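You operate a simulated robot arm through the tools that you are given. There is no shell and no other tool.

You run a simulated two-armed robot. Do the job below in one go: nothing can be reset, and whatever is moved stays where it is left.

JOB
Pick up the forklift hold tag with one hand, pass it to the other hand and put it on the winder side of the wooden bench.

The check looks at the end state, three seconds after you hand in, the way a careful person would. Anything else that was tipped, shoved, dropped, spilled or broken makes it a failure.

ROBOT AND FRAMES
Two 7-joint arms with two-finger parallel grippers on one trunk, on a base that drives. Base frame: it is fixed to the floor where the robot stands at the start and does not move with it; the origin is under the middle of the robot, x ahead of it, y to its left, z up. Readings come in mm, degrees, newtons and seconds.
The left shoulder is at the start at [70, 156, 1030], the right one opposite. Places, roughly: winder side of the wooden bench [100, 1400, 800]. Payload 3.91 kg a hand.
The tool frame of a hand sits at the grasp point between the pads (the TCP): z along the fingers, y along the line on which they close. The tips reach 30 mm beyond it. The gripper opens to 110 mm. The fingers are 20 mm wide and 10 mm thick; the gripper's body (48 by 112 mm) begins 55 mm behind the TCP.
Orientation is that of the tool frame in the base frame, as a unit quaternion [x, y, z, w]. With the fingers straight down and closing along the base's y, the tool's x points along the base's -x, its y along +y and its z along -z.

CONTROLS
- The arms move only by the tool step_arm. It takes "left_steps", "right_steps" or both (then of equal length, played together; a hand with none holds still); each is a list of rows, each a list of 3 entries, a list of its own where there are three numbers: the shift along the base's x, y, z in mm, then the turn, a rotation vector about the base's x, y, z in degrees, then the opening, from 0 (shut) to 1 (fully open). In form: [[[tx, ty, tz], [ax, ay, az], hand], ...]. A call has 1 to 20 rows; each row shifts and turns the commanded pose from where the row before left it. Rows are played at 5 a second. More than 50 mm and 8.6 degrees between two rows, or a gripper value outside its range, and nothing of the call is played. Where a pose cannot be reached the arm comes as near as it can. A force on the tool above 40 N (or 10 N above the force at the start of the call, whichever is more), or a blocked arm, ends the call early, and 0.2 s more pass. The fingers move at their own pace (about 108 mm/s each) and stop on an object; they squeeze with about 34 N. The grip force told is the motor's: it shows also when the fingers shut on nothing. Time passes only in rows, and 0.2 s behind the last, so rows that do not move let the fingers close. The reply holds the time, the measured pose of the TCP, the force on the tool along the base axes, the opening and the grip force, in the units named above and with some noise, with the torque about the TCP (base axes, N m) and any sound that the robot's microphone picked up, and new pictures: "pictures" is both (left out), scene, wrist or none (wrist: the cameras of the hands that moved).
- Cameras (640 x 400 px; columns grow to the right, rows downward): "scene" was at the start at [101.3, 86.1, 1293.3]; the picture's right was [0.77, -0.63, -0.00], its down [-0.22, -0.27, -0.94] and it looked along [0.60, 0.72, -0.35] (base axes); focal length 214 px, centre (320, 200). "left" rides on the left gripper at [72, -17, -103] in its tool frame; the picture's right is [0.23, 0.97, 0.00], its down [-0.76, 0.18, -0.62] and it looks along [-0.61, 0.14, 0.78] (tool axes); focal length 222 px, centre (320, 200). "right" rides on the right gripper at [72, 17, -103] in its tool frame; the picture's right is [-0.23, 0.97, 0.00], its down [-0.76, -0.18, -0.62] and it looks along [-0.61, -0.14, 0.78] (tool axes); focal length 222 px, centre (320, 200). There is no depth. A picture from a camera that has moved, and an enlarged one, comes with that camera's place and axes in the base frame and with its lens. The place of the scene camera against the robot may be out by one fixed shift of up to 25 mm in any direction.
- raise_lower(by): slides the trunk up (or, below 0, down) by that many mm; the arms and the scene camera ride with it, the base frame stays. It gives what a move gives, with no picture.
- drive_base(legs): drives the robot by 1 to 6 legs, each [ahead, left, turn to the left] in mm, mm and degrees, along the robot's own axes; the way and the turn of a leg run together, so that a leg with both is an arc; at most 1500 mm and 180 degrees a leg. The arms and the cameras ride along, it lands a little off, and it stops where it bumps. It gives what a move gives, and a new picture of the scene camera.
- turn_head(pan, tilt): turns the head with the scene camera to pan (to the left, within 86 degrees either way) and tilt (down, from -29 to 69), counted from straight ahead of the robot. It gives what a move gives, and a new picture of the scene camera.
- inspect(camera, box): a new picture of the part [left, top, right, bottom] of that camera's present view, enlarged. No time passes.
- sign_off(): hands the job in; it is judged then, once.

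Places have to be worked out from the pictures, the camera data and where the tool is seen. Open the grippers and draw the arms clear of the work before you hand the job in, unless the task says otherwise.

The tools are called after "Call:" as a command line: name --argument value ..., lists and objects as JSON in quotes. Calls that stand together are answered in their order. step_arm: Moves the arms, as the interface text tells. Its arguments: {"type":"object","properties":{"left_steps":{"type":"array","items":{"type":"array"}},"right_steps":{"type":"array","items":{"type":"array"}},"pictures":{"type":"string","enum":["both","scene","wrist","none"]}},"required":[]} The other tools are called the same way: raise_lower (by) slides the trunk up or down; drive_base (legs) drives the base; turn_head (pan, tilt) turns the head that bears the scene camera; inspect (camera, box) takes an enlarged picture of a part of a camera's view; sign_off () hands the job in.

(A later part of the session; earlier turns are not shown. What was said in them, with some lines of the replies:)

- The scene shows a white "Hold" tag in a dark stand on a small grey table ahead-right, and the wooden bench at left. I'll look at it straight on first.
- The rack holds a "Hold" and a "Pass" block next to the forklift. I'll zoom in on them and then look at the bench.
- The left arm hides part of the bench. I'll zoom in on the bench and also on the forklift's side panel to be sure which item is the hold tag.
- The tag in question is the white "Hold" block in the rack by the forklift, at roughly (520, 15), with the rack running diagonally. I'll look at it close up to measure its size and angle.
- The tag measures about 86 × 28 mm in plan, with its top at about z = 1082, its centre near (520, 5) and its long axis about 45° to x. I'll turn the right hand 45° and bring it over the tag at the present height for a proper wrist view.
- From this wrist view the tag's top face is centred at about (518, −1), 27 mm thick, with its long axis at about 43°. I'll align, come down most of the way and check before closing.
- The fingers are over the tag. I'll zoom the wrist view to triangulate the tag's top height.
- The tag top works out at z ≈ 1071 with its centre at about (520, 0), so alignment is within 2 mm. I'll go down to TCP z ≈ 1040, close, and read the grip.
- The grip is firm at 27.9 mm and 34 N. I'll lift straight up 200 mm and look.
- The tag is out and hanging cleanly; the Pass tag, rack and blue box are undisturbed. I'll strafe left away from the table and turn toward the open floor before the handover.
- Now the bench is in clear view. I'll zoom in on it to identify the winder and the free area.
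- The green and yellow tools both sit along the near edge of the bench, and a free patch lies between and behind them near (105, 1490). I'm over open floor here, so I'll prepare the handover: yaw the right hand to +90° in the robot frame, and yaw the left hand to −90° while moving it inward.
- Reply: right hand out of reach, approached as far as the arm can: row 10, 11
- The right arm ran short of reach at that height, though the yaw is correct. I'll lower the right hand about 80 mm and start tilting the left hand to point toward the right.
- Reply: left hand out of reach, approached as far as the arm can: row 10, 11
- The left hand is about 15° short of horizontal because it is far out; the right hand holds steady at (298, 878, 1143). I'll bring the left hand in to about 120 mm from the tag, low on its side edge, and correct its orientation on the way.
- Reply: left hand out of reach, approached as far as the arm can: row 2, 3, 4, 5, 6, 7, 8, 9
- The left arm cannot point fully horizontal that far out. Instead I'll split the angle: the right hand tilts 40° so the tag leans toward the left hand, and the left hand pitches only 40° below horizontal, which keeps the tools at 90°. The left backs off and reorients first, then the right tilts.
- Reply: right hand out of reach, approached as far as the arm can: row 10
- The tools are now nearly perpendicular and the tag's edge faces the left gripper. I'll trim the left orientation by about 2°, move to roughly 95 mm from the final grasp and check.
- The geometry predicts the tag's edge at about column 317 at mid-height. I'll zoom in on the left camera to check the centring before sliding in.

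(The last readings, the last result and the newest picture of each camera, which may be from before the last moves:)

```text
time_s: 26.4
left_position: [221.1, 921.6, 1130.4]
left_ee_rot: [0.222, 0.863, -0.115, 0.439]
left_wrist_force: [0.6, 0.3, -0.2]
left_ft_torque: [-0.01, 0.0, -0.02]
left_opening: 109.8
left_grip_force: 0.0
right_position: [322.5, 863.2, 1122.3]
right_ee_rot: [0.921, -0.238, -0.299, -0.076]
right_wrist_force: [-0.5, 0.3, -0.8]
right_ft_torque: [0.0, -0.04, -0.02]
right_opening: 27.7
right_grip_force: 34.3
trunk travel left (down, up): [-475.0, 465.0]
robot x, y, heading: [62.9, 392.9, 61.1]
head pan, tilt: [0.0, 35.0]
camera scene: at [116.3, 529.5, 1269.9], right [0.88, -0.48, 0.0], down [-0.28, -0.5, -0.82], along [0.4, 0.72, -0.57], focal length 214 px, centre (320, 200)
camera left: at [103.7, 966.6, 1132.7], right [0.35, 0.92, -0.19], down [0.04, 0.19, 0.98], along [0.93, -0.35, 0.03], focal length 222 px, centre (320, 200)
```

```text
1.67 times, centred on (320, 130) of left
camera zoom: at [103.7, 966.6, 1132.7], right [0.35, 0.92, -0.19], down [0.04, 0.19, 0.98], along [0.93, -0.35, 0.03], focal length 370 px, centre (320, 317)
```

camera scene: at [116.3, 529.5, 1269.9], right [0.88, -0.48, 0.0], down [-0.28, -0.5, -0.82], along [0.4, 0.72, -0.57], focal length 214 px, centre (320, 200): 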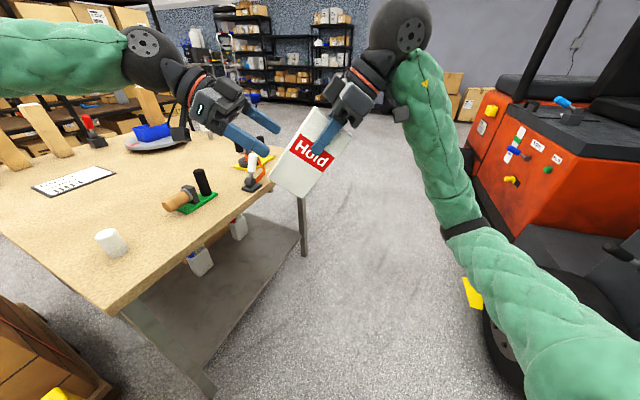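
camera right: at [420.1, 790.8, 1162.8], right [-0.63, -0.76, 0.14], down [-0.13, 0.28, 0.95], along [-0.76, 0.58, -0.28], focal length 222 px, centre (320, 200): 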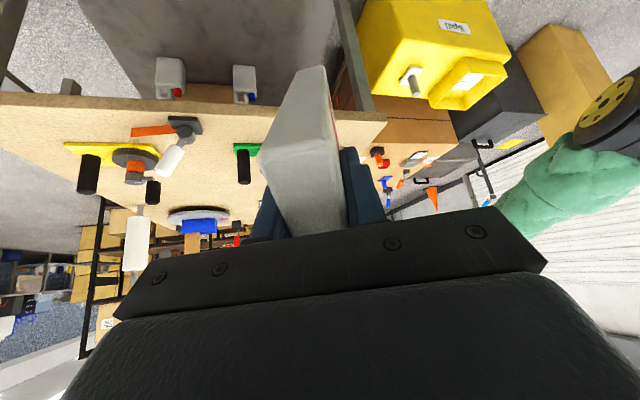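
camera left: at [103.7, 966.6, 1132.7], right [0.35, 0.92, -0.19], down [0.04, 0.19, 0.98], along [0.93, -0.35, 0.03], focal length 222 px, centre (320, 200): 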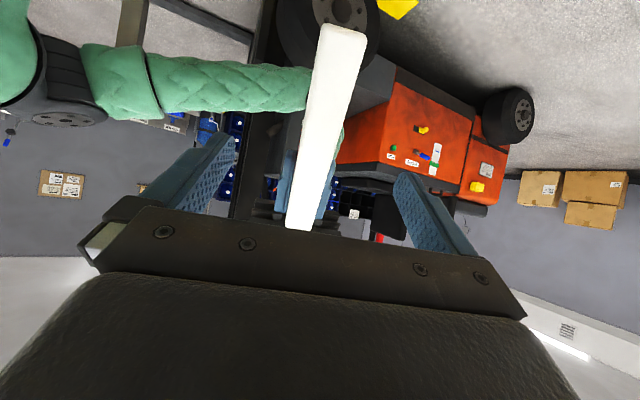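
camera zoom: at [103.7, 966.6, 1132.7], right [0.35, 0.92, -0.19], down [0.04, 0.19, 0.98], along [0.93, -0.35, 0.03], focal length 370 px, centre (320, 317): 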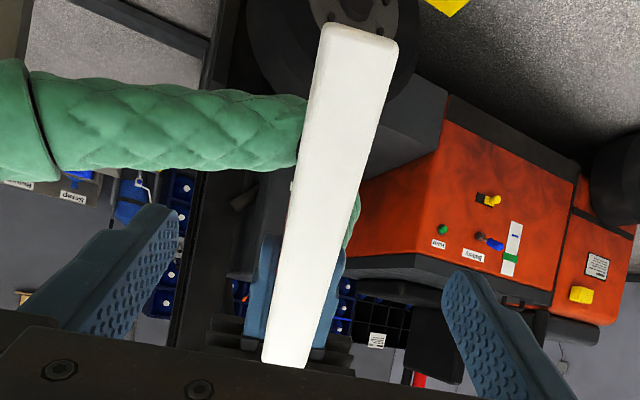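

Centring is within about 1–2 mm. I'll slide the left hand in along its axis by 96 mm.

Call:
step_arm --left_steps '[[[17, -9.5, -14.2], [0, 0, 0], 1], [[17, -9.5, -14.2], [0, 0, 0], 1], [[17, -9.5, -14.2], [0, 0, 0], 1], [[17, -9.5, -14.2], [0, 0, 0], 1], [[0, 0, 0], [0, 0, 0], 1]]' --pictures "both"

Call:
inspect --camera "scene" --box '[180, 40, 420, 240]'

```text
time_s: 27.6
left_position: [289.0, 883.2, 1073.4]
left_ee_rot: [0.222, 0.863, -0.116, 0.439]
left_wrist_force: [-0.3, 1.5, -0.2]
left_ft_torque: [-0.02, 0.04, -0.01]
left_opening: 109.8
left_grip_force: 0.0
right_position: [322.7, 862.4, 1122.0]
right_ee_rot: [0.921, -0.237, -0.299, -0.075]
right_wrist_force: [0.0, 1.1, -2.0]
right_ft_torque: [-0.03, 0.01, -0.01]
right_opening: 27.5
right_grip_force: 34.0
trunk travel left (down, up): [-475.0, 465.0]
robot x, y, heading: [55.7, 392.9, 61.3]
head pan, tilt: [0.0, 35.0]
camera scene: at [116.3, 529.5, 1269.9], right [0.88, -0.48, 0.0], down [-0.28, -0.5, -0.82], along [0.4, 0.72, -0.57], focal length 214 px, centre (320, 200)
camera left: at [170.8, 929.9, 1075.3], right [0.35, 0.92, -0.19], down [0.04, 0.19, 0.98], along [0.93, -0.35, 0.03], focal length 222 px, centre (320, 200)
```

scene: 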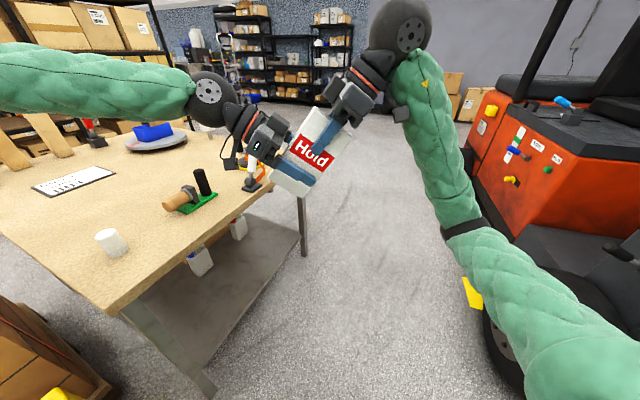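
left: 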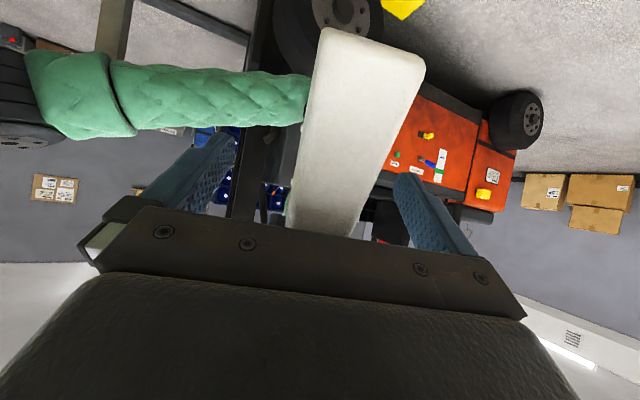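

```text
2.00 times, centred on (300, 140) of scene
camera zoom: at [116.3, 529.5, 1269.9], right [0.88, -0.48, 0.0], down [-0.28, -0.5, -0.82], along [0.4, 0.72, -0.57], focal length 429 px, centre (360, 320)
```

zoom: 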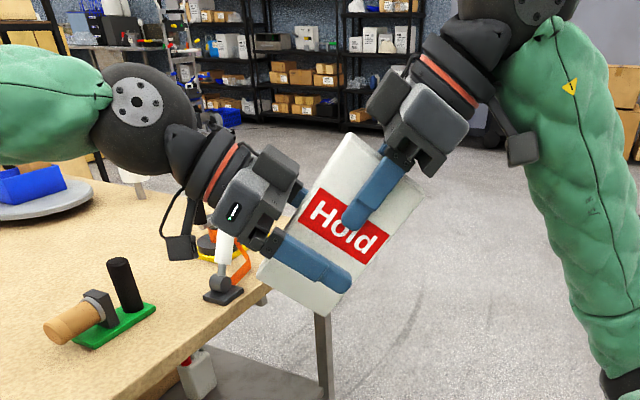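

The left fingers straddle the lower half of the tag, clear of the right fingers. I'll close the left hand and check its grip while the right still holds.

Call:
step_arm --left_steps '[[[0, 0, 0], [0, 0, 0], 0.5], [[0, 0, 0], [0, 0, 0], 0.3], [[0, 0, 0], [0, 0, 0], 0], [[0, 0, 0], [0, 0, 0], 0], [[0, 0, 0], [0, 0, 0], 0]]' --pictures "wrist"

```text
time_s: 28.8
left_position: [288.8, 882.3, 1071.9]
left_ee_rot: [0.222, 0.863, -0.115, 0.438]
left_wrist_force: [-13.7, -19.9, 2.0]
left_ft_torque: [0.33, -0.24, -0.24]
left_opening: 27.5
left_grip_force: 34.2
right_position: [323.0, 863.6, 1122.3]
right_ee_rot: [0.92, -0.238, -0.3, -0.077]
right_wrist_force: [12.3, 19.6, -2.1]
right_ft_torque: [0.6, -0.45, -0.67]
right_opening: 27.8
right_grip_force: 34.0
trunk travel left (down, up): [-475.0, 465.0]
robot x, y, heading: [58.8, 392.6, 60.9]
head pan, tilt: [0.0, 35.0]
camera left: at [171.0, 929.5, 1075.3], right [0.35, 0.92, -0.19], down [0.04, 0.19, 0.98], along [0.93, -0.36, 0.03], focal length 222 px, centre (320, 200)
```

left: 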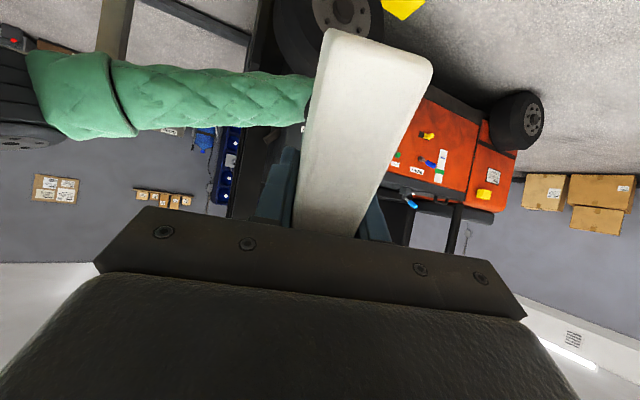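

The grip is firm on both hands, with about 24 N of side load along the closing line from a slight misalignment. I'll relieve it with a small left shift before releasing the right.

Call:
step_arm --left_steps '[[[-0.7, -1.3, 0], [0, 0, 0], 0], [[0, 0, 0], [0, 0, 0], 0]]' --pictures "none"

```text
time_s: 29.4
left_position: [289.1, 883.8, 1073.2]
left_ee_rot: [0.222, 0.863, -0.115, 0.439]
left_wrist_force: [-16.1, -12.2, 2.1]
left_ft_torque: [0.21, -0.13, -0.17]
left_opening: 27.6
left_grip_force: 34.2
right_position: [323.3, 863.1, 1121.2]
right_ee_rot: [0.921, -0.238, -0.299, -0.076]
right_wrist_force: [16.2, 11.7, -3.3]
right_ft_torque: [0.3, -0.75, -0.56]
right_opening: 27.6
right_grip_force: 33.9
trunk travel left (down, up): [-475.0, 465.0]
robot x, y, heading: [59.2, 386.5, 61.1]
head pan, tilt: [0.0, 35.0]
```

The load has dropped; I'll do one more small relief and then open the right hand, straight up its own axis afterwards.

Call:
step_arm --left_steps '[[[-1, -0.9, 0], [0, 0, 0], 0], [[0, 0, 0], [0, 0, 0], 0]]' --pictures "none"

```text
time_s: 30.0
left_position: [288.3, 882.1, 1072.1]
left_ee_rot: [0.222, 0.863, -0.115, 0.439]
left_wrist_force: [-13.1, 2.5, 4.8]
left_ft_torque: [-0.17, -0.22, 0.07]
left_opening: 27.6
left_grip_force: 33.6
right_position: [323.1, 863.4, 1121.8]
right_ee_rot: [0.921, -0.237, -0.3, -0.075]
right_wrist_force: [13.1, -2.4, -4.6]
right_ft_torque: [-0.04, -0.6, -0.23]
right_opening: 27.8
right_grip_force: 33.6
trunk travel left (down, up): [-475.0, 465.0]
robot x, y, heading: [57.3, 391.6, 61.3]
head pan, tilt: [0.0, 35.0]
```

The side load is small now. I'll open the right hand, let it settle, then draw it back along its own axis by about 140 mm.

Call:
step_arm --right_steps '[[[0, 0, 0], [0, 0, 0], 0.4], [[0, 0, 0], [0, 0, 0], 0.7], [[0, 0, 0], [0, 0, 0], 1], [[0, 0, 0], [0, 0, 0], 1], [[10.3, -5.7, 16.2], [0, 0, 0], 1], [[10.3, -5.7, 16.2], [0, 0, 0], 1], [[10.3, -5.7, 16.2], [0, 0, 0], 1], [[10.3, -5.7, 16.2], [0, 0, 0], 1], [[10.3, -5.7, 16.2], [0, 0, 0], 1], [[10.3, -5.7, 16.2], [0, 0, 0], 1], [[10.3, -5.7, 16.2], [0, 0, 0], 1], [[0, 0, 0], [0, 0, 0], 1]]' --pictures "both"

```text
time_s: 32.6
left_position: [288.4, 883.0, 1072.6]
left_ee_rot: [0.222, 0.863, -0.115, 0.439]
left_wrist_force: [1.0, 0.0, 0.5]
left_ft_torque: [-0.03, 0.02, 0.02]
left_opening: 27.5
left_grip_force: 33.9
right_position: [394.4, 821.1, 1235.7]
right_ee_rot: [0.921, -0.237, -0.3, -0.076]
right_wrist_force: [0.0, 0.2, 1.4]
right_ft_torque: [0.01, 0.02, -0.03]
right_opening: 109.9
right_grip_force: 0.1
trunk travel left (down, up): [-475.0, 465.0]
robot x, y, heading: [60.3, 396.4, 61.1]
head pan, tilt: [0.0, 35.0]
camera scene: at [116.8, 529.8, 1269.8], right [0.88, -0.48, 0.0], down [-0.28, -0.5, -0.82], along [0.4, 0.72, -0.57], focal length 214 px, centre (320, 200)
camera right: at [491.8, 749.9, 1276.3], right [-0.63, -0.76, 0.14], down [-0.13, 0.28, 0.95], along [-0.76, 0.58, -0.28], focal length 222 px, centre (320, 200)
```

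scene: 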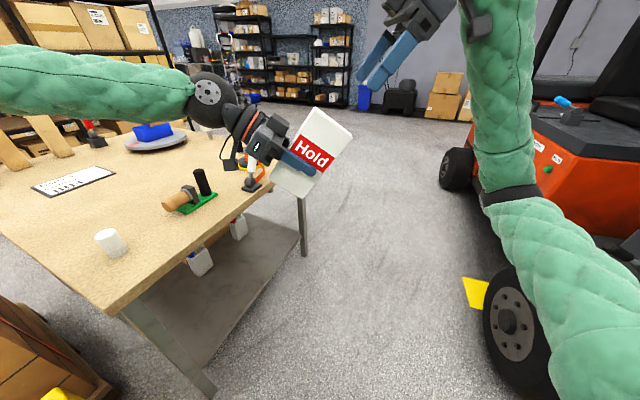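
right: 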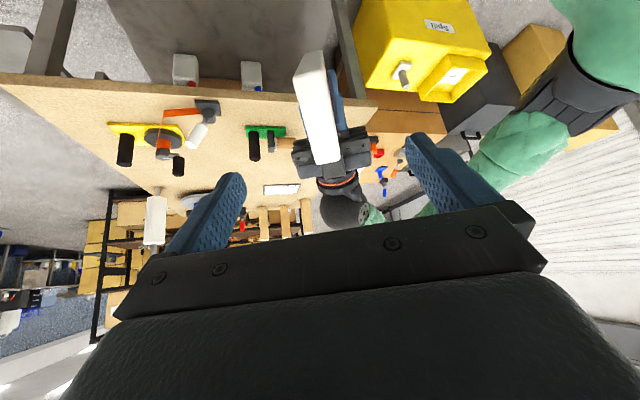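

The handover is done: the left hand holds the tag alone and the right is clear. I'll now turn the left tool straight down, so the tag stands on its long edge beneath it, and move the right hand out to its own side.

Call:
step_arm --left_steps '[[[-17.3, 16, 11.4], [3.73, 6.75, 0], 0], [[-17.3, 16, 11.4], [3.73, 6.75, 0], 0], [[-17.3, 16, 11.4], [3.73, 6.75, 0], 0], [[-17.3, 16, 11.4], [3.73, 6.75, 0], 0], [[-17.3, 16, 11.4], [3.73, 6.75, 0], 0], [[-17.3, 16, 11.4], [3.73, 6.75, 0], 0], [[-17.3, 16, 11.4], [3.73, 6.75, 0], 0], [[0, 0, 0], [0, 0, 0], 0]]' --right_steps '[[[18.7, -10.3, 0], [-2.5, -4.5, 0], 1], [[18.7, -10.3, 0], [-2.5, -4.5, 0], 1], [[18.7, -10.3, 0], [-2.5, -4.5, 0], 1], [[18.7, -10.3, 0], [-2.5, -4.5, 0], 1], [[18.7, -10.3, 0], [-2.5, -4.5, 0], 1], [[18.7, -10.3, 0], [-2.5, -4.5, 0], 1], [[18.7, -10.3, 0], [-2.5, -4.5, 0], 1], [[0, 0, 0], [0, 0, 0], 1]]' --pictures "both"

```text
time_s: 34.4
left_position: [167.0, 994.6, 1154.8]
left_ee_rot: [0.248, 0.969, -0.001, -0.001]
left_wrist_force: [-1.5, 0.6, -0.9]
left_ft_torque: [-0.01, 0.01, -0.01]
left_opening: 27.5
left_grip_force: 33.8
right_position: [399.9, 698.2, 1217.3]
right_ee_rot: [0.967, -0.253, -0.001, 0.003]
right_wrist_force: [0.2, -0.1, 0.2]
right_ft_torque: [-0.01, 0.03, -0.02]
right_opening: 109.9
right_grip_force: 0.1
right hand out of reach, approached as far as the arm can: row 2, 3, 4, 5, 6, 7
trunk travel left (down, up): [-475.0, 465.0]
robot x, y, heading: [54.0, 392.9, 61.2]
head pan, tilt: [0.0, 35.0]
camera scene: at [117.2, 530.3, 1269.7], right [0.88, -0.48, 0.0], down [-0.28, -0.5, -0.82], along [0.4, 0.72, -0.57], focal length 214 px, centre (320, 200)
camera right: at [456.0, 647.7, 1320.6], right [-0.67, -0.74, 0.01], down [-0.58, 0.53, 0.62], along [-0.46, 0.42, -0.78], focal length 222 px, centre (320, 200)
camera left: at [95.9, 1015.2, 1258.1], right [0.27, 0.96, 0.0], down [0.75, -0.21, 0.62], along [0.6, -0.17, -0.78], focal length 222 px, centre (320, 200)
```

scene: 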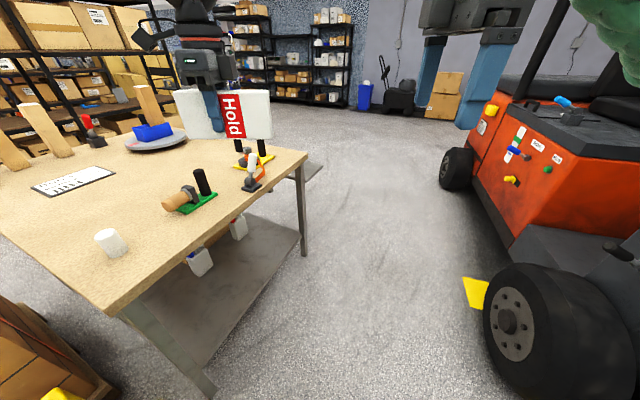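
right: 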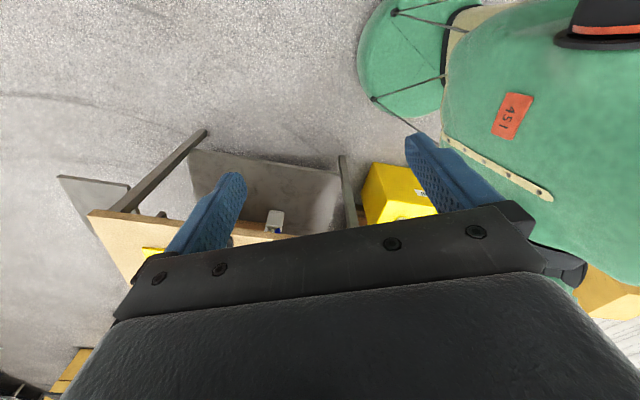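
left: 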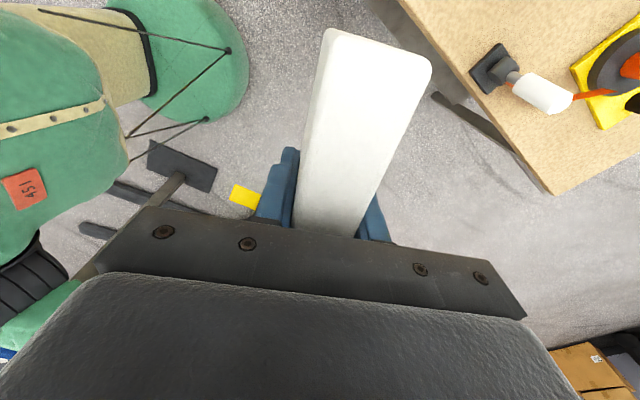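

The left hand points straight down with the tag secure. I'll drive along the bench front to about (666, 1050), keeping the present heading, and check the picture before turning to face the bench.

Call:
drive_base --legs '[[870, -214, 0]]'

```text
time_s: 39.0
left_position: [758.8, 1650.6, 1154.9]
left_ee_rot: [0.244, 0.97, -0.001, 0.0]
left_wrist_force: [0.0, 0.0, -1.1]
left_ft_torque: [-0.01, 0.0, -0.02]
left_opening: 27.7
left_grip_force: 33.9
right_position: [995.4, 1354.5, 1218.2]
right_ee_rot: [0.969, -0.248, -0.002, 0.002]
right_wrist_force: [-0.1, 0.3, 0.1]
right_ft_torque: [-0.01, 0.02, 0.0]
right_opening: 109.8
right_grip_force: 0.1
trunk travel left (down, up): [-475.0, 465.0]
robot x, y, heading: [656.4, 1048.5, 61.4]
head pan, tilt: [0.0, 35.0]
camera scene: at [713.0, 1185.4, 1269.8], right [0.88, -0.47, 0.0], down [-0.27, -0.51, -0.82], along [0.39, 0.72, -0.57], focal length 214 px, centre (320, 200)
```

scene: 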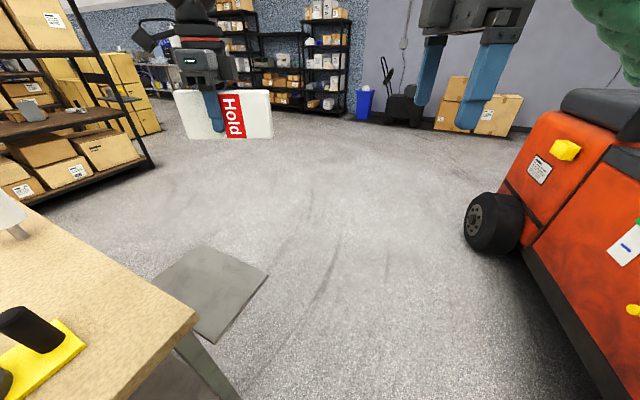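

Position is as planned (656, 1049), with the bench corner at about (605, 1500). Now I'll turn left 68° to face the bench squarely.

Call:
drive_base --legs '[[0, 0, 67.5]]'

Call:
turn_head --pan 10 --tilt 38

```text
time_s: 42.3
left_position: [150.2, 1389.1, 1154.8]
left_ee_rot: [-0.323, 0.947, 0.0, 0.0]
left_wrist_force: [0.4, -0.3, -1.5]
left_ft_torque: [0.01, 0.03, 0.03]
left_opening: 27.7
left_grip_force: 34.2
right_position: [514.2, 1484.0, 1216.7]
right_ee_rot: [0.948, 0.318, 0.0, 0.002]
right_wrist_force: [0.1, 0.5, -0.5]
right_ft_torque: [-0.03, -0.02, -0.04]
right_opening: 109.8
right_grip_force: 0.0
trunk travel left (down, up): [-475.0, 465.0]
robot x, y, heading: [657.6, 1050.7, 127.4]
head pan, tilt: [0.0, 35.0]
camera scene: at [562.1, 1172.8, 1269.9], right [0.79, 0.61, 0.0], down [0.35, -0.46, -0.82], along [-0.5, 0.65, -0.57], focal length 214 px, centre (320, 200)
```

scene: 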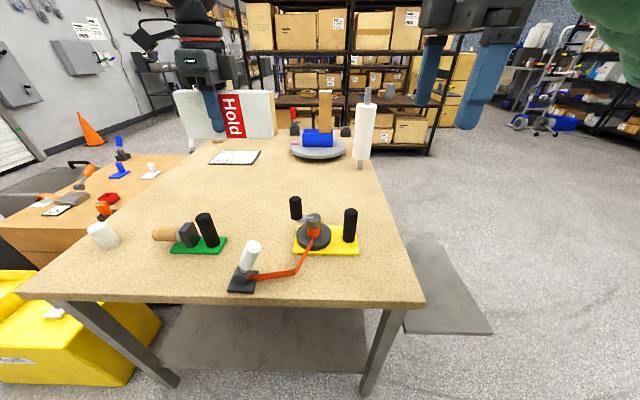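

```text
time_s: 43.0
left_position: [149.0, 1390.4, 1155.5]
left_ee_rot: [-0.322, 0.947, 0.0, 0.0]
left_wrist_force: [1.1, 0.1, -1.2]
left_ft_torque: [-0.02, -0.01, 0.0]
left_opening: 27.6
left_grip_force: 33.8
right_position: [515.8, 1483.9, 1216.3]
right_ee_rot: [0.948, 0.319, 0.001, 0.003]
right_wrist_force: [0.9, -0.4, 0.0]
right_ft_torque: [0.0, -0.02, 0.0]
right_opening: 110.0
right_grip_force: 0.0
trunk travel left (down, up): [-475.0, 465.0]
robot x, y, heading: [656.2, 1051.4, 127.8]
head pan, tilt: [10.0, 38.0]
camera scene: at [552.4, 1161.5, 1265.3], right [0.68, 0.74, 0.0], down [0.45, -0.42, -0.79], along [-0.58, 0.53, -0.62], focal length 214 px, centre (320, 200)
```

scene: 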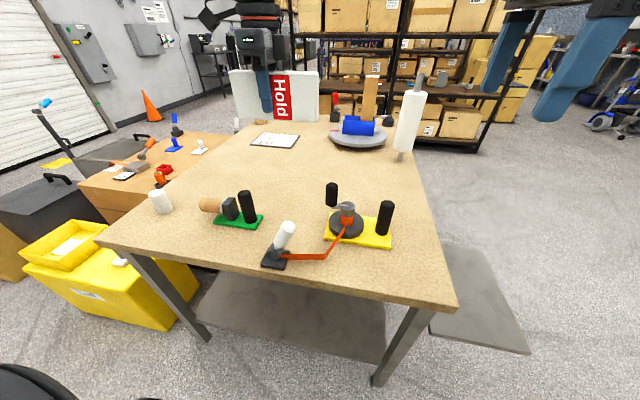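

The bench is square ahead. The tag is now close above the target, so I'll shift it to about (119, 1490), holding height, and use the left wrist camera to judge the clearances.

Call:
step_arm --left_steps '[[[-7.5, 25, 0], [0, 0, 0], 0], [[-7.5, 25, 0], [0, 0, 0], 0], [[-7.5, 25, 0], [0, 0, 0], 0], [[-7.5, 25, 0], [0, 0, 0], 0], [[0, 0, 0], [0, 0, 0], 0]]' --pictures "both"

Call:
inspect --camera "scene" --box '[180, 60, 460, 300]'

```text
time_s: 44.2
left_position: [118.8, 1489.2, 1153.1]
left_ee_rot: [-0.323, 0.946, -0.001, 0.0]
left_wrist_force: [1.2, -1.0, -1.5]
left_ft_torque: [-0.01, 0.04, 0.03]
left_opening: 27.6
left_grip_force: 34.4
right_position: [514.9, 1482.9, 1218.9]
right_ee_rot: [0.948, 0.318, 0.0, 0.002]
right_wrist_force: [-0.3, 0.2, -0.4]
right_ft_torque: [0.0, -0.01, -0.03]
right_opening: 110.0
right_grip_force: 0.1
trunk travel left (down, up): [-475.0, 465.0]
robot x, y, heading: [655.7, 1047.0, 127.5]
head pan, tilt: [10.0, 38.0]
camera scene: at [552.5, 1160.6, 1265.5], right [0.68, 0.74, 0.0], down [0.45, -0.42, -0.79], along [-0.58, 0.53, -0.62], focal length 214 px, centre (320, 200)
camera left: at [72.2, 1431.3, 1256.8], right [-0.77, 0.63, 0.0], down [0.49, 0.61, 0.62], along [0.4, 0.48, -0.78], focal length 222 px, centre (320, 200)
```

scene: 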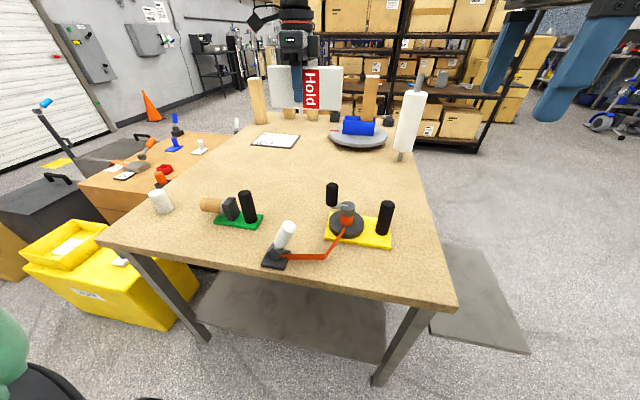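
left: 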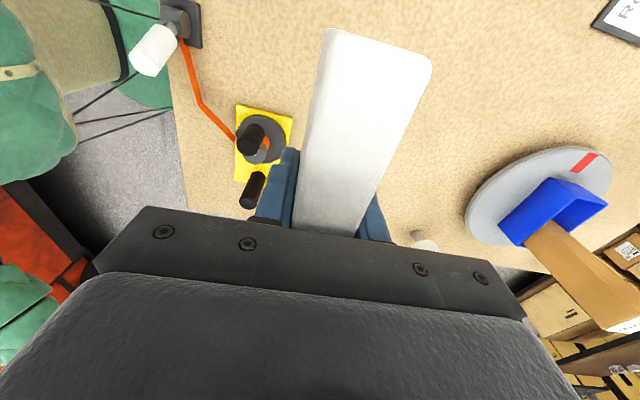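

```text
1.67 times, centred on (320, 180) of scene
camera zoom: at [552.5, 1160.6, 1265.5], right [0.68, 0.74, 0.0], down [0.45, -0.42, -0.79], along [-0.58, 0.53, -0.62], focal length 358 px, centre (320, 233)
```

zoom: 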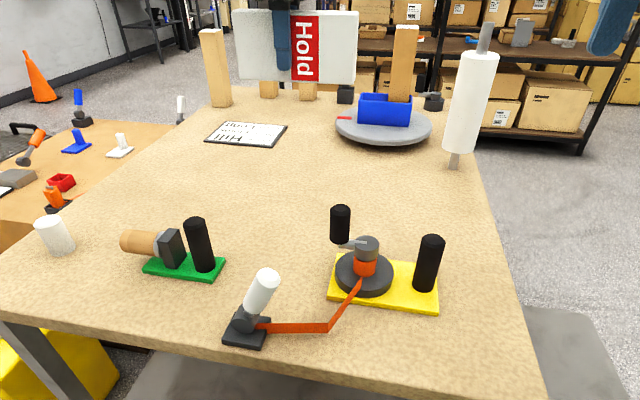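

From the wrist camera, the yellow tool's nearest corner is at about (212, 1510) and the green tool ends near (100, 1350). I'll shift about 25 mm away from the yellow one to (95, 1497) and come down most of the way.

Call:
step_arm --left_steps '[[[-12, 4, 0], [0, 0, 0], 0], [[-12, 4, -20], [0, 0, 0], 0], [[0, 0, -30], [0, 0, 0], 0], [[0, 0, -30], [0, 0, 0], 0], [[0, 0, -30], [0, 0, 0], 0], [[0, 0, -30], [0, 0, 0], 0], [[0, 0, -30], [0, 0, 0], 0], [[0, 0, -30], [0, 0, 0], 0], [[0, 0, -20], [0, 0, 0], 0], [[0, 0, 0], [0, 0, 0], 0]]' --pictures "both"

Call:
inspect --camera "scene" --box '[180, 80, 420, 280]'

```text
time_s: 46.4
left_position: [94.3, 1496.9, 932.9]
left_ee_rot: [-0.322, 0.947, 0.0, 0.0]
left_wrist_force: [0.4, -1.2, -0.6]
left_ft_torque: [0.03, 0.01, -0.01]
left_opening: 27.7
left_grip_force: 33.7
right_position: [515.0, 1483.4, 1217.5]
right_ee_rot: [0.948, 0.318, 0.0, 0.003]
right_wrist_force: [1.3, -0.1, 0.4]
right_ft_torque: [-0.01, 0.0, 0.03]
right_opening: 110.1
right_grip_force: 0.0
trunk travel left (down, up): [-475.0, 465.0]
robot x, y, heading: [656.5, 1048.9, 127.5]
head pan, tilt: [10.0, 38.0]
camera scene: at [552.4, 1161.3, 1265.4], right [0.68, 0.74, 0.0], down [0.45, -0.42, -0.79], along [-0.58, 0.53, -0.62], focal length 214 px, centre (320, 200)
camera left: at [48.2, 1439.8, 1035.9], right [-0.77, 0.63, 0.0], down [0.49, 0.61, 0.62], along [0.4, 0.48, -0.78], focal length 222 px, centre (320, 200)
```

scene: 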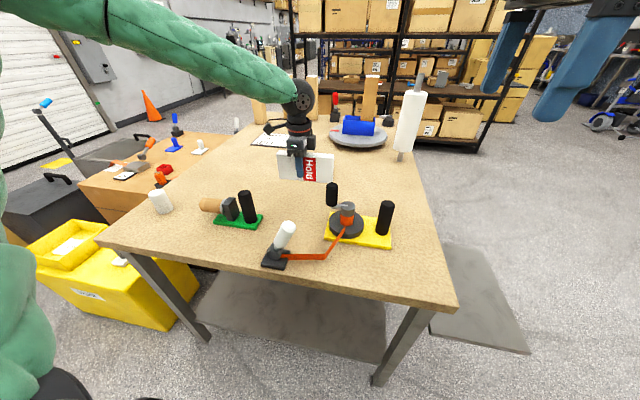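
left: 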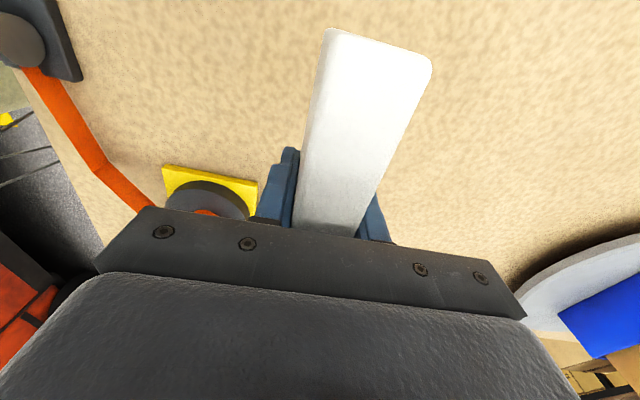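

```text
2.00 times, centred on (300, 180) of scene
camera zoom: at [552.4, 1161.3, 1265.4], right [0.68, 0.74, 0.0], down [0.45, -0.42, -0.79], along [-0.58, 0.53, -0.62], focal length 429 px, centre (360, 240)
```

zoom: 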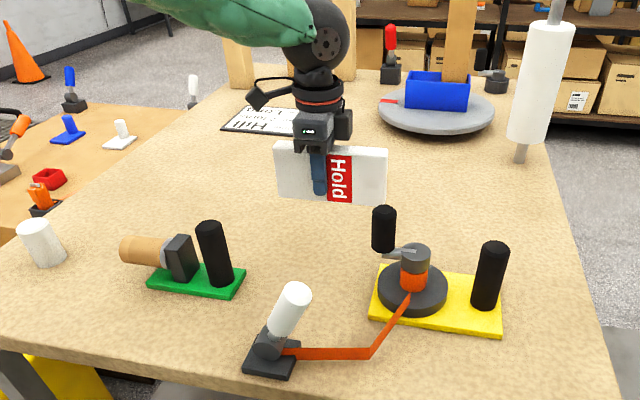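

The tag hangs level with clear space all round. I'll descend another 70 mm and check the gap.

Call:
step_arm --left_steps '[[[0, 0, -25], [0, 0, 0], 0], [[0, 0, -25], [0, 0, 0], 0], [[0, 0, -15], [0, 0, 0], 0], [[0, 0, -5], [0, 0, 0], 0], [[0, 0, 0], [0, 0, 0], 0]]' --pictures "both"

Call:
inspect --camera "scene" --box '[240, 120, 400, 260]'

```text
time_s: 47.6
left_position: [95.2, 1496.3, 863.7]
left_ee_rot: [-0.322, 0.947, 0.0, 0.001]
left_wrist_force: [0.1, 0.1, -1.1]
left_ft_torque: [-0.03, 0.01, 0.04]
left_opening: 27.8
left_grip_force: 33.9
right_position: [514.6, 1483.4, 1218.0]
right_ee_rot: [0.948, 0.318, 0.0, 0.003]
right_wrist_force: [-0.5, -1.3, 0.1]
right_ft_torque: [0.0, 0.02, 0.0]
right_opening: 110.2
right_grip_force: 0.0
trunk travel left (down, up): [-475.0, 465.0]
robot x, y, heading: [658.5, 1050.3, 127.4]
head pan, tilt: [10.0, 38.0]
camera scene: at [552.3, 1161.6, 1265.3], right [0.68, 0.74, 0.0], down [0.45, -0.42, -0.79], along [-0.58, 0.53, -0.62], focal length 214 px, centre (320, 200)
camera left: at [48.8, 1438.7, 967.3], right [-0.77, 0.63, 0.0], down [0.49, 0.61, 0.62], along [0.4, 0.48, -0.78], focal length 222 px, centre (320, 200)
```

scene: 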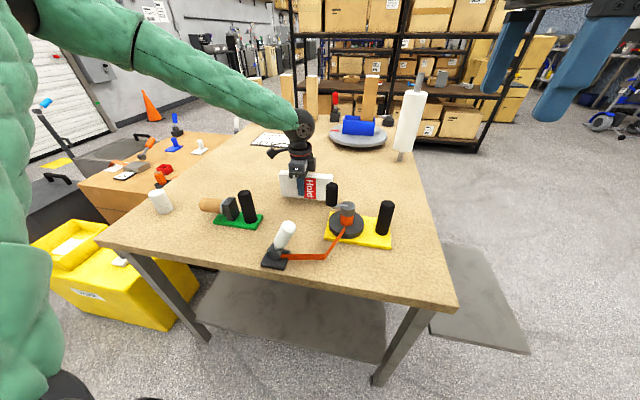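
left: 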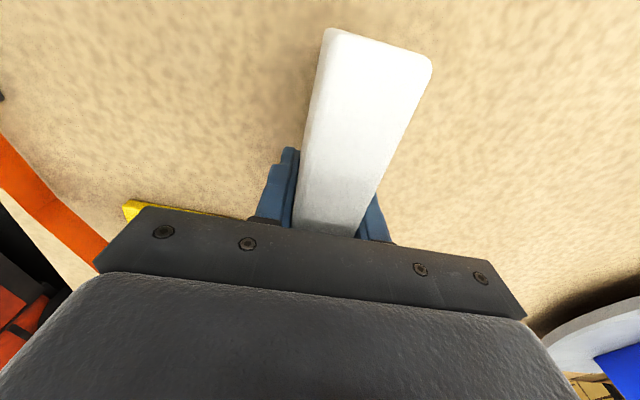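

```text
2.86 times, centred on (320, 190) of scene
camera zoom: at [552.3, 1161.6, 1265.3], right [0.68, 0.74, 0.0], down [0.45, -0.42, -0.79], along [-0.58, 0.53, -0.62], focal length 613 px, centre (320, 229)
```

zoom: 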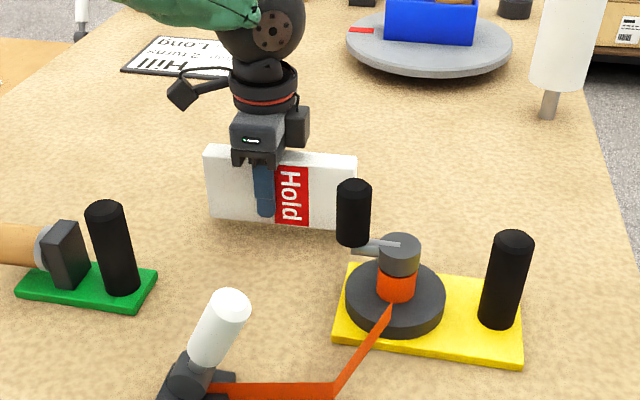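

The tag's shadow shows it is close to the surface. I'll lower in 3 mm rows, watching the vertical force.

Call:
step_arm --left_steps '[[[0, 0, -3], [0, 0, 0], 0], [[0, 0, -3], [0, 0, 0], 0], [[0, 0, -3], [0, 0, 0], 0], [[0, 0, -2], [0, 0, 0], 0], [[0, 0, 0], [0, 0, 0], 0]]' --pictures "none"

```text
time_s: 48.8
left_position: [96.9, 1497.2, 853.7]
left_ee_rot: [-0.322, 0.947, -0.001, 0.001]
left_wrist_force: [-0.5, 0.1, -0.9]
left_ft_torque: [-0.01, 0.02, -0.02]
left_opening: 27.7
left_grip_force: 34.2
right_position: [515.1, 1483.5, 1217.1]
right_ee_rot: [0.948, 0.318, 0.0, 0.003]
right_wrist_force: [-0.7, 0.0, 0.1]
right_ft_torque: [-0.01, 0.01, 0.01]
right_opening: 109.9
right_grip_force: 0.1
trunk travel left (down, up): [-475.0, 465.0]
robot x, y, heading: [658.1, 1046.8, 127.5]
head pan, tilt: [10.0, 38.0]
```

There is no contact yet at TCP z 853.7. I'll continue in 2 mm rows.

Call:
step_arm --left_steps '[[[0, 0, -2], [0, 0, 0], 0], [[0, 0, -2], [0, 0, 0], 0], [[0, 0, -1], [0, 0, 0], 0], [[0, 0, 0], [0, 0, 0], 0]]' --pictures "none"

```text
time_s: 49.8
left_position: [94.7, 1496.7, 848.2]
left_ee_rot: [-0.322, 0.947, 0.0, 0.001]
left_wrist_force: [0.0, -0.7, -0.5]
left_ft_torque: [0.0, 0.01, 0.01]
left_opening: 27.5
left_grip_force: 34.0
right_position: [515.8, 1483.3, 1217.1]
right_ee_rot: [0.948, 0.318, 0.0, 0.003]
right_wrist_force: [0.7, 0.0, 0.7]
right_ft_torque: [0.02, 0.02, -0.02]
right_opening: 110.0
right_grip_force: 0.1
trunk travel left (down, up): [-475.0, 465.0]
robot x, y, heading: [654.3, 1052.4, 127.7]
head pan, tilt: [10.0, 38.0]
```

Still no contact at 848; I'll lower a further few millimetres in small rows.

Call:
step_arm --left_steps '[[[0, 0, -1.5], [0, 0, 0], 0], [[0, 0, -1.5], [0, 0, 0], 0], [[0, 0, 0], [0, 0, 0], 0]]' --pictures "none"

Call:
inspect --camera "scene" --box '[260, 140, 360, 220]'

```text
time_s: 50.6
left_position: [94.2, 1496.3, 847.4]
left_ee_rot: [-0.322, 0.947, 0.0, 0.0]
left_wrist_force: [-3.6, -2.0, 12.5]
left_ft_torque: [-0.28, 0.29, 0.01]
left_opening: 27.7
left_grip_force: 33.6
right_position: [515.9, 1482.3, 1217.8]
right_ee_rot: [0.948, 0.318, 0.0, 0.002]
right_wrist_force: [-0.3, 0.3, 1.2]
right_ft_torque: [0.01, -0.02, -0.03]
right_opening: 110.1
right_grip_force: 0.1
trunk travel left (down, up): [-475.0, 465.0]
robot x, y, heading: [654.4, 1050.8, 127.5]
head pan, tilt: [10.0, 38.0]
```

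```text
5.00 times, centred on (310, 180) of scene
camera zoom: at [552.8, 1160.8, 1265.6], right [0.68, 0.74, 0.0], down [0.45, -0.42, -0.79], along [-0.58, 0.53, -0.62], focal length 1072 px, centre (370, 300)
```

zoom: 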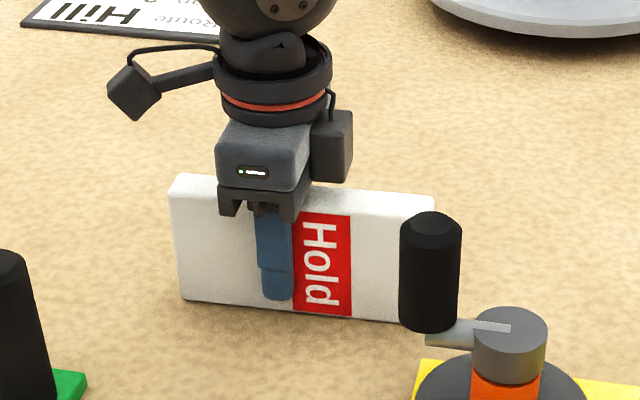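

Contact is 12.5 N, with the torque showing the load on the tag's left end, so it is tilted a fraction of a degree. I'll level it by a small rotation and settle it.

Call:
step_arm --left_steps '[[[0, 0, 0], [-0.3, 0.4, 0], 0], [[0, 0, -0.5], [0, 0, 0], 0], [[0, 0, 0], [0, 0, 0], 0]]' --pictures "none"

```text
time_s: 51.4
left_position: [94.5, 1497.9, 847.6]
left_ee_rot: [-0.322, 0.947, -0.002, -0.004]
left_wrist_force: [-2.0, 1.0, 19.3]
left_ft_torque: [0.45, -0.43, 0.02]
left_opening: 27.5
left_grip_force: 34.8
right_position: [515.8, 1482.6, 1217.1]
right_ee_rot: [0.948, 0.318, -0.001, 0.002]
right_wrist_force: [0.3, 0.3, -0.3]
right_ft_torque: [0.0, -0.01, -0.02]
right_opening: 110.1
right_grip_force: 0.0
trunk travel left (down, up): [-475.0, 465.0]
robot x, y, heading: [655.4, 1046.9, 127.3]
head pan, tilt: [10.0, 38.0]
```

The load is now roughly balanced across the edge, with a centre of pressure 30 mm to the other side. I'll split the difference, relax slightly, then open the fingers gently.

Call:
step_arm --left_steps '[[[0, 0, 0.4], [0.15, -0.2, 0], 0], [[0, 0, 0], [0, 0, 0], 0], [[0, 0, 0], [0, 0, 0], 0.3], [[0, 0, 0], [0, 0, 0], 0.35], [[0, 0, 0], [0, 0, 0], 0.5], [[0, 0, 0], [0, 0, 0], 0.6]]' --pictures "both"

Call:
inspect --camera "scene" --box '[260, 140, 360, 220]'

```text
time_s: 52.8
left_position: [94.3, 1496.5, 846.0]
left_ee_rot: [-0.322, 0.947, -0.002, -0.001]
left_wrist_force: [0.1, 0.7, 0.7]
left_ft_torque: [0.01, 0.01, 0.0]
left_opening: 66.2
left_grip_force: 0.0
right_position: [515.5, 1483.7, 1218.3]
right_ee_rot: [0.948, 0.318, 0.0, 0.003]
right_wrist_force: [0.1, -0.1, 0.9]
right_ft_torque: [0.01, -0.05, 0.01]
right_opening: 110.0
right_grip_force: 0.0
trunk travel left (down, up): [-475.0, 465.0]
robot x, y, heading: [658.0, 1049.4, 127.6]
head pan, tilt: [10.0, 38.0]
camera scene: at [552.3, 1161.5, 1265.3], right [0.68, 0.74, 0.0], down [0.45, -0.42, -0.79], along [-0.58, 0.53, -0.62], focal length 214 px, centre (320, 200)
camera left: at [48.5, 1439.1, 949.9], right [-0.77, 0.63, 0.0], down [0.5, 0.61, 0.62], along [0.39, 0.48, -0.78], focal length 222 px, centre (320, 200)
```

scene: 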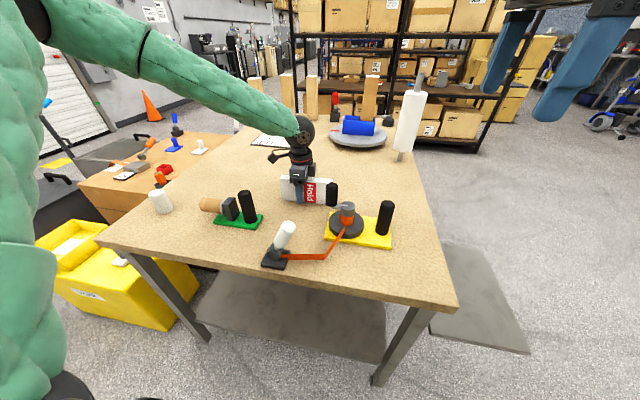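
left: 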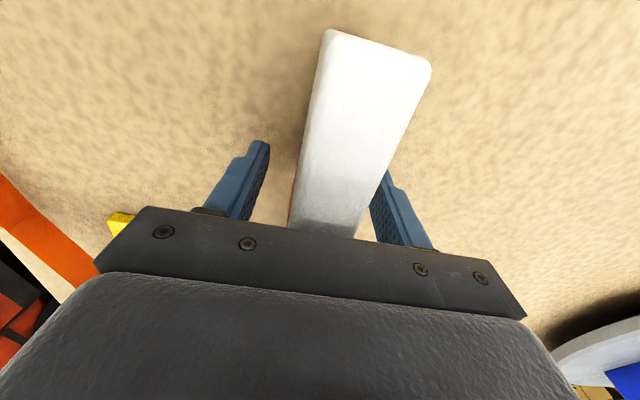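

```text
5.00 times, centred on (310, 180) of scene
camera zoom: at [552.3, 1161.5, 1265.3], right [0.68, 0.74, 0.0], down [0.45, -0.42, -0.79], along [-0.58, 0.53, -0.62], focal length 1072 px, centre (370, 300)
```

zoom: 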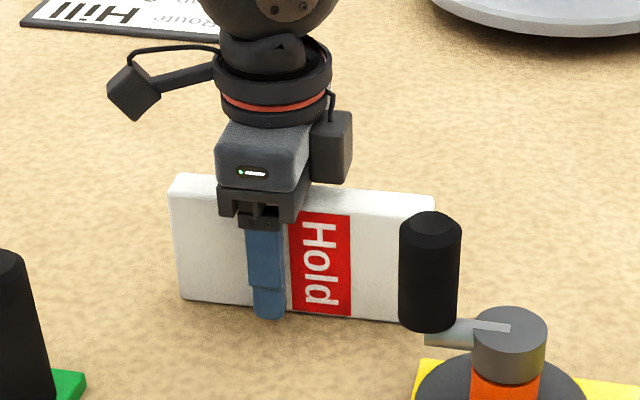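

The tag stands steadily on its long edge. I'll open the fingers further and lift the hand straight up, then look.

Call:
step_arm --left_steps '[[[0, 0, 0], [0, 0, 0], 0.85], [[0, 0, 0], [0, 0, 0], 0.85], [[0, 0, 15], [0, 0, 0], 0.85], [[0, 0, 20], [0, 0, 0], 0.85], [[0, 0, 25], [0, 0, 0], 0.85], [[0, 0, 30], [0, 0, 0], 0.85], [[0, 0, 35], [0, 0, 0], 0.85], [[0, 0, 40], [0, 0, 0], 0.85], [[0, 0, 40], [0, 0, 0], 0.85], [[0, 0, 40], [0, 0, 0], 1], [[0, 0, 40], [0, 0, 0], 1], [[0, 0, 0], [0, 0, 0], 1]]' --pictures "both"

Call:
inspect --camera "scene" --box '[180, 120, 420, 280]'

```text
time_s: 55.4
left_position: [94.4, 1499.2, 1130.5]
left_ee_rot: [-0.322, 0.947, -0.002, 0.0]
left_wrist_force: [0.4, 1.1, -0.7]
left_ft_torque: [-0.02, 0.02, 0.02]
left_opening: 110.2
left_grip_force: 0.1
right_position: [515.4, 1484.3, 1217.3]
right_ee_rot: [0.948, 0.318, -0.001, 0.003]
right_wrist_force: [-0.6, -0.6, 0.2]
right_ft_torque: [0.0, -0.02, 0.0]
right_opening: 110.0
right_grip_force: 0.0
trunk travel left (down, up): [-475.0, 465.0]
robot x, y, heading: [655.8, 1046.7, 127.3]
head pan, tilt: [10.0, 38.0]
camera scene: at [551.9, 1161.9, 1265.2], right [0.68, 0.74, 0.0], down [0.45, -0.42, -0.79], along [-0.58, 0.53, -0.62], focal length 214 px, centre (320, 200)
camera left: at [47.7, 1441.3, 1233.7], right [-0.77, 0.63, 0.0], down [0.5, 0.61, 0.62], along [0.39, 0.48, -0.79], focal length 222 px, centre (320, 200)
```

scene: 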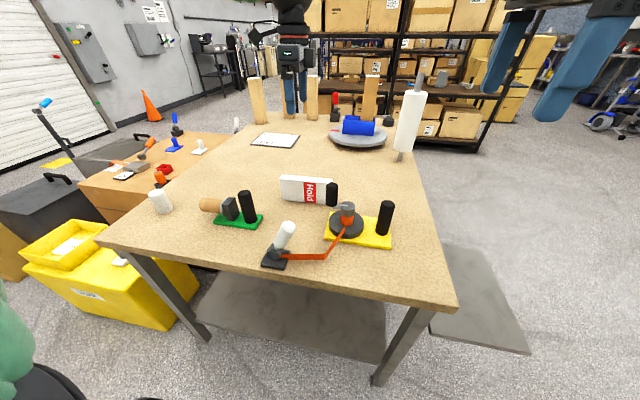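
left: 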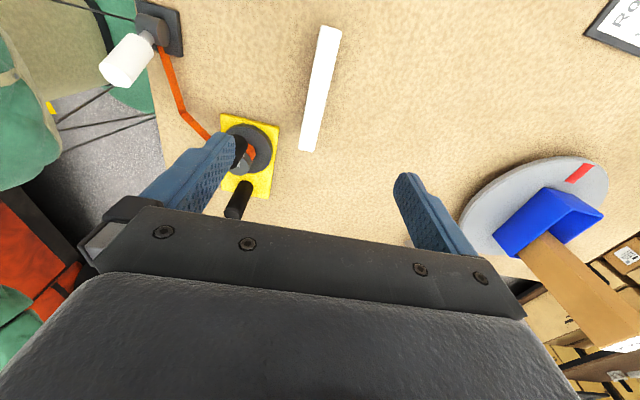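

```text
2.50 times, centred on (300, 200) of scene
camera zoom: at [551.9, 1161.9, 1265.2], right [0.68, 0.74, 0.0], down [0.45, -0.42, -0.79], along [-0.58, 0.53, -0.62], focal length 536 px, centre (370, 200)
```

zoom: 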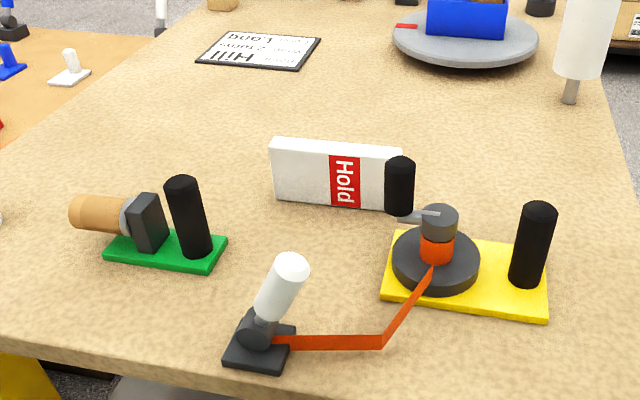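

The Hold tag stands stable on the bench next to the winder, and the green, yellow and toggle items are untouched. I'll draw the left hand back toward the robot, well above everything, and take a last look.

Call:
step_arm --left_steps '[[[0, 0, 30], [0, 0, 0], 1], [[15, -20, 10], [0, 0, 0], 1], [[20, -25, 0], [0, 0, 0], 1], [[20, -25, 0], [0, 0, 0], 1], [[20, -25, 0], [0, 0, 0], 1], [[0, 0, 0], [0, 0, 0], 1], [[0, 0, 0], [0, 0, 0], 1]]' --pictures "both"

Call:
inspect --camera "scene" --box '[180, 120, 420, 280]'

```text
time_s: 57.0
left_position: [171.3, 1398.7, 1171.0]
left_ee_rot: [-0.322, 0.947, -0.001, -0.002]
left_wrist_force: [0.0, 1.2, 0.5]
left_ft_torque: [0.03, -0.03, 0.0]
left_opening: 110.2
left_grip_force: 0.0
right_position: [515.6, 1483.6, 1218.3]
right_ee_rot: [0.948, 0.319, 0.0, 0.003]
right_wrist_force: [-0.3, 0.1, 0.1]
right_ft_torque: [0.02, -0.02, -0.01]
right_opening: 109.8
right_grip_force: 0.1
trunk travel left (down, up): [-475.0, 465.0]
robot x, y, heading: [653.9, 1050.1, 127.4]
head pan, tilt: [10.0, 38.0]
camera scene: at [552.6, 1160.8, 1265.4], right [0.68, 0.74, 0.0], down [0.45, -0.42, -0.79], along [-0.58, 0.53, -0.62], focal length 214 px, centre (320, 200)
camera left: at [124.4, 1341.7, 1275.1], right [-0.77, 0.63, 0.0], down [0.5, 0.61, 0.62], along [0.39, 0.48, -0.78], focal length 222 px, centre (320, 200)
```

scene: 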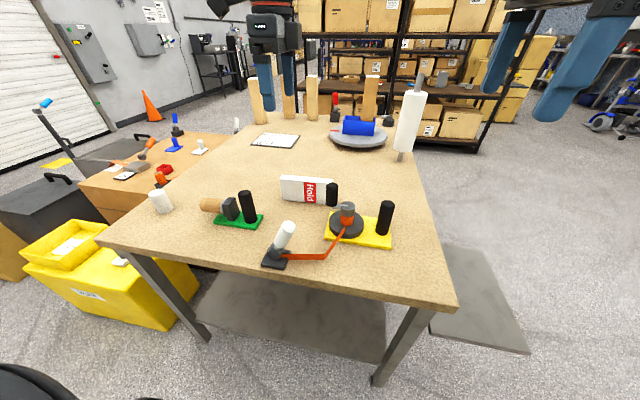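
left: 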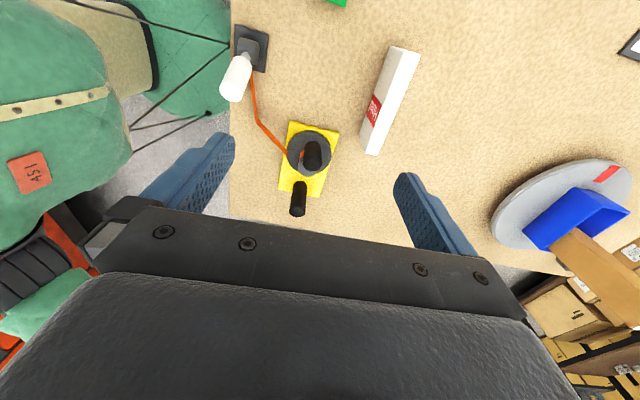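

```text
2.50 times, centred on (300, 200) of scene
camera zoom: at [552.6, 1160.8, 1265.4], right [0.68, 0.74, 0.0], down [0.45, -0.42, -0.79], along [-0.58, 0.53, -0.62], focal length 536 px, centre (370, 200)
```

zoom: 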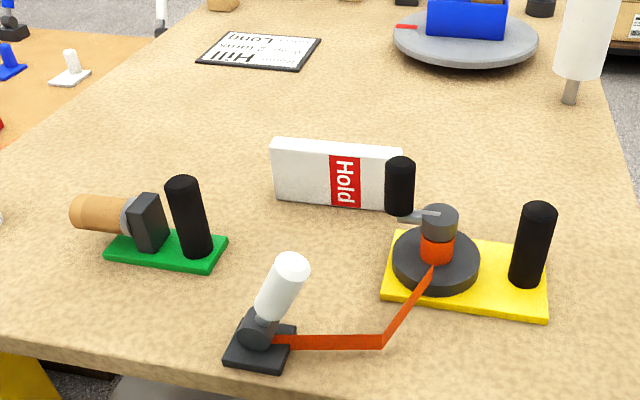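

The tag has not moved since release, it sits on the winder side of the bench, both grippers are open and clear, and nothing else was disturbed. I'm handing in.

Call:
sign_off

```text
The job is handed in.
```

The Hold tag is on the winder side of the wooden bench, at about (95, 1497). I picked it out of its rack with the right hand, passed it to the left in mid-air, and set it down with the left.

- **How it rests:** it stands on its long edge, so the word "Hold" reads sideways. It stayed put after I let go and lifted the hand away.
- **Where it is on the bench:** it is about 100 mm deeper into the bench than the rough place you gave. I put it there to keep clear of the green and yellow tools.
- **Everything else:** nothing looked moved in the last pictures of the bench. The Pass tag, rack and blue box looked undisturbed after the pick-up.
- **Arms:** both grippers are open. They are still over the bench, at about z 1170 and 1220, well above everything on it.
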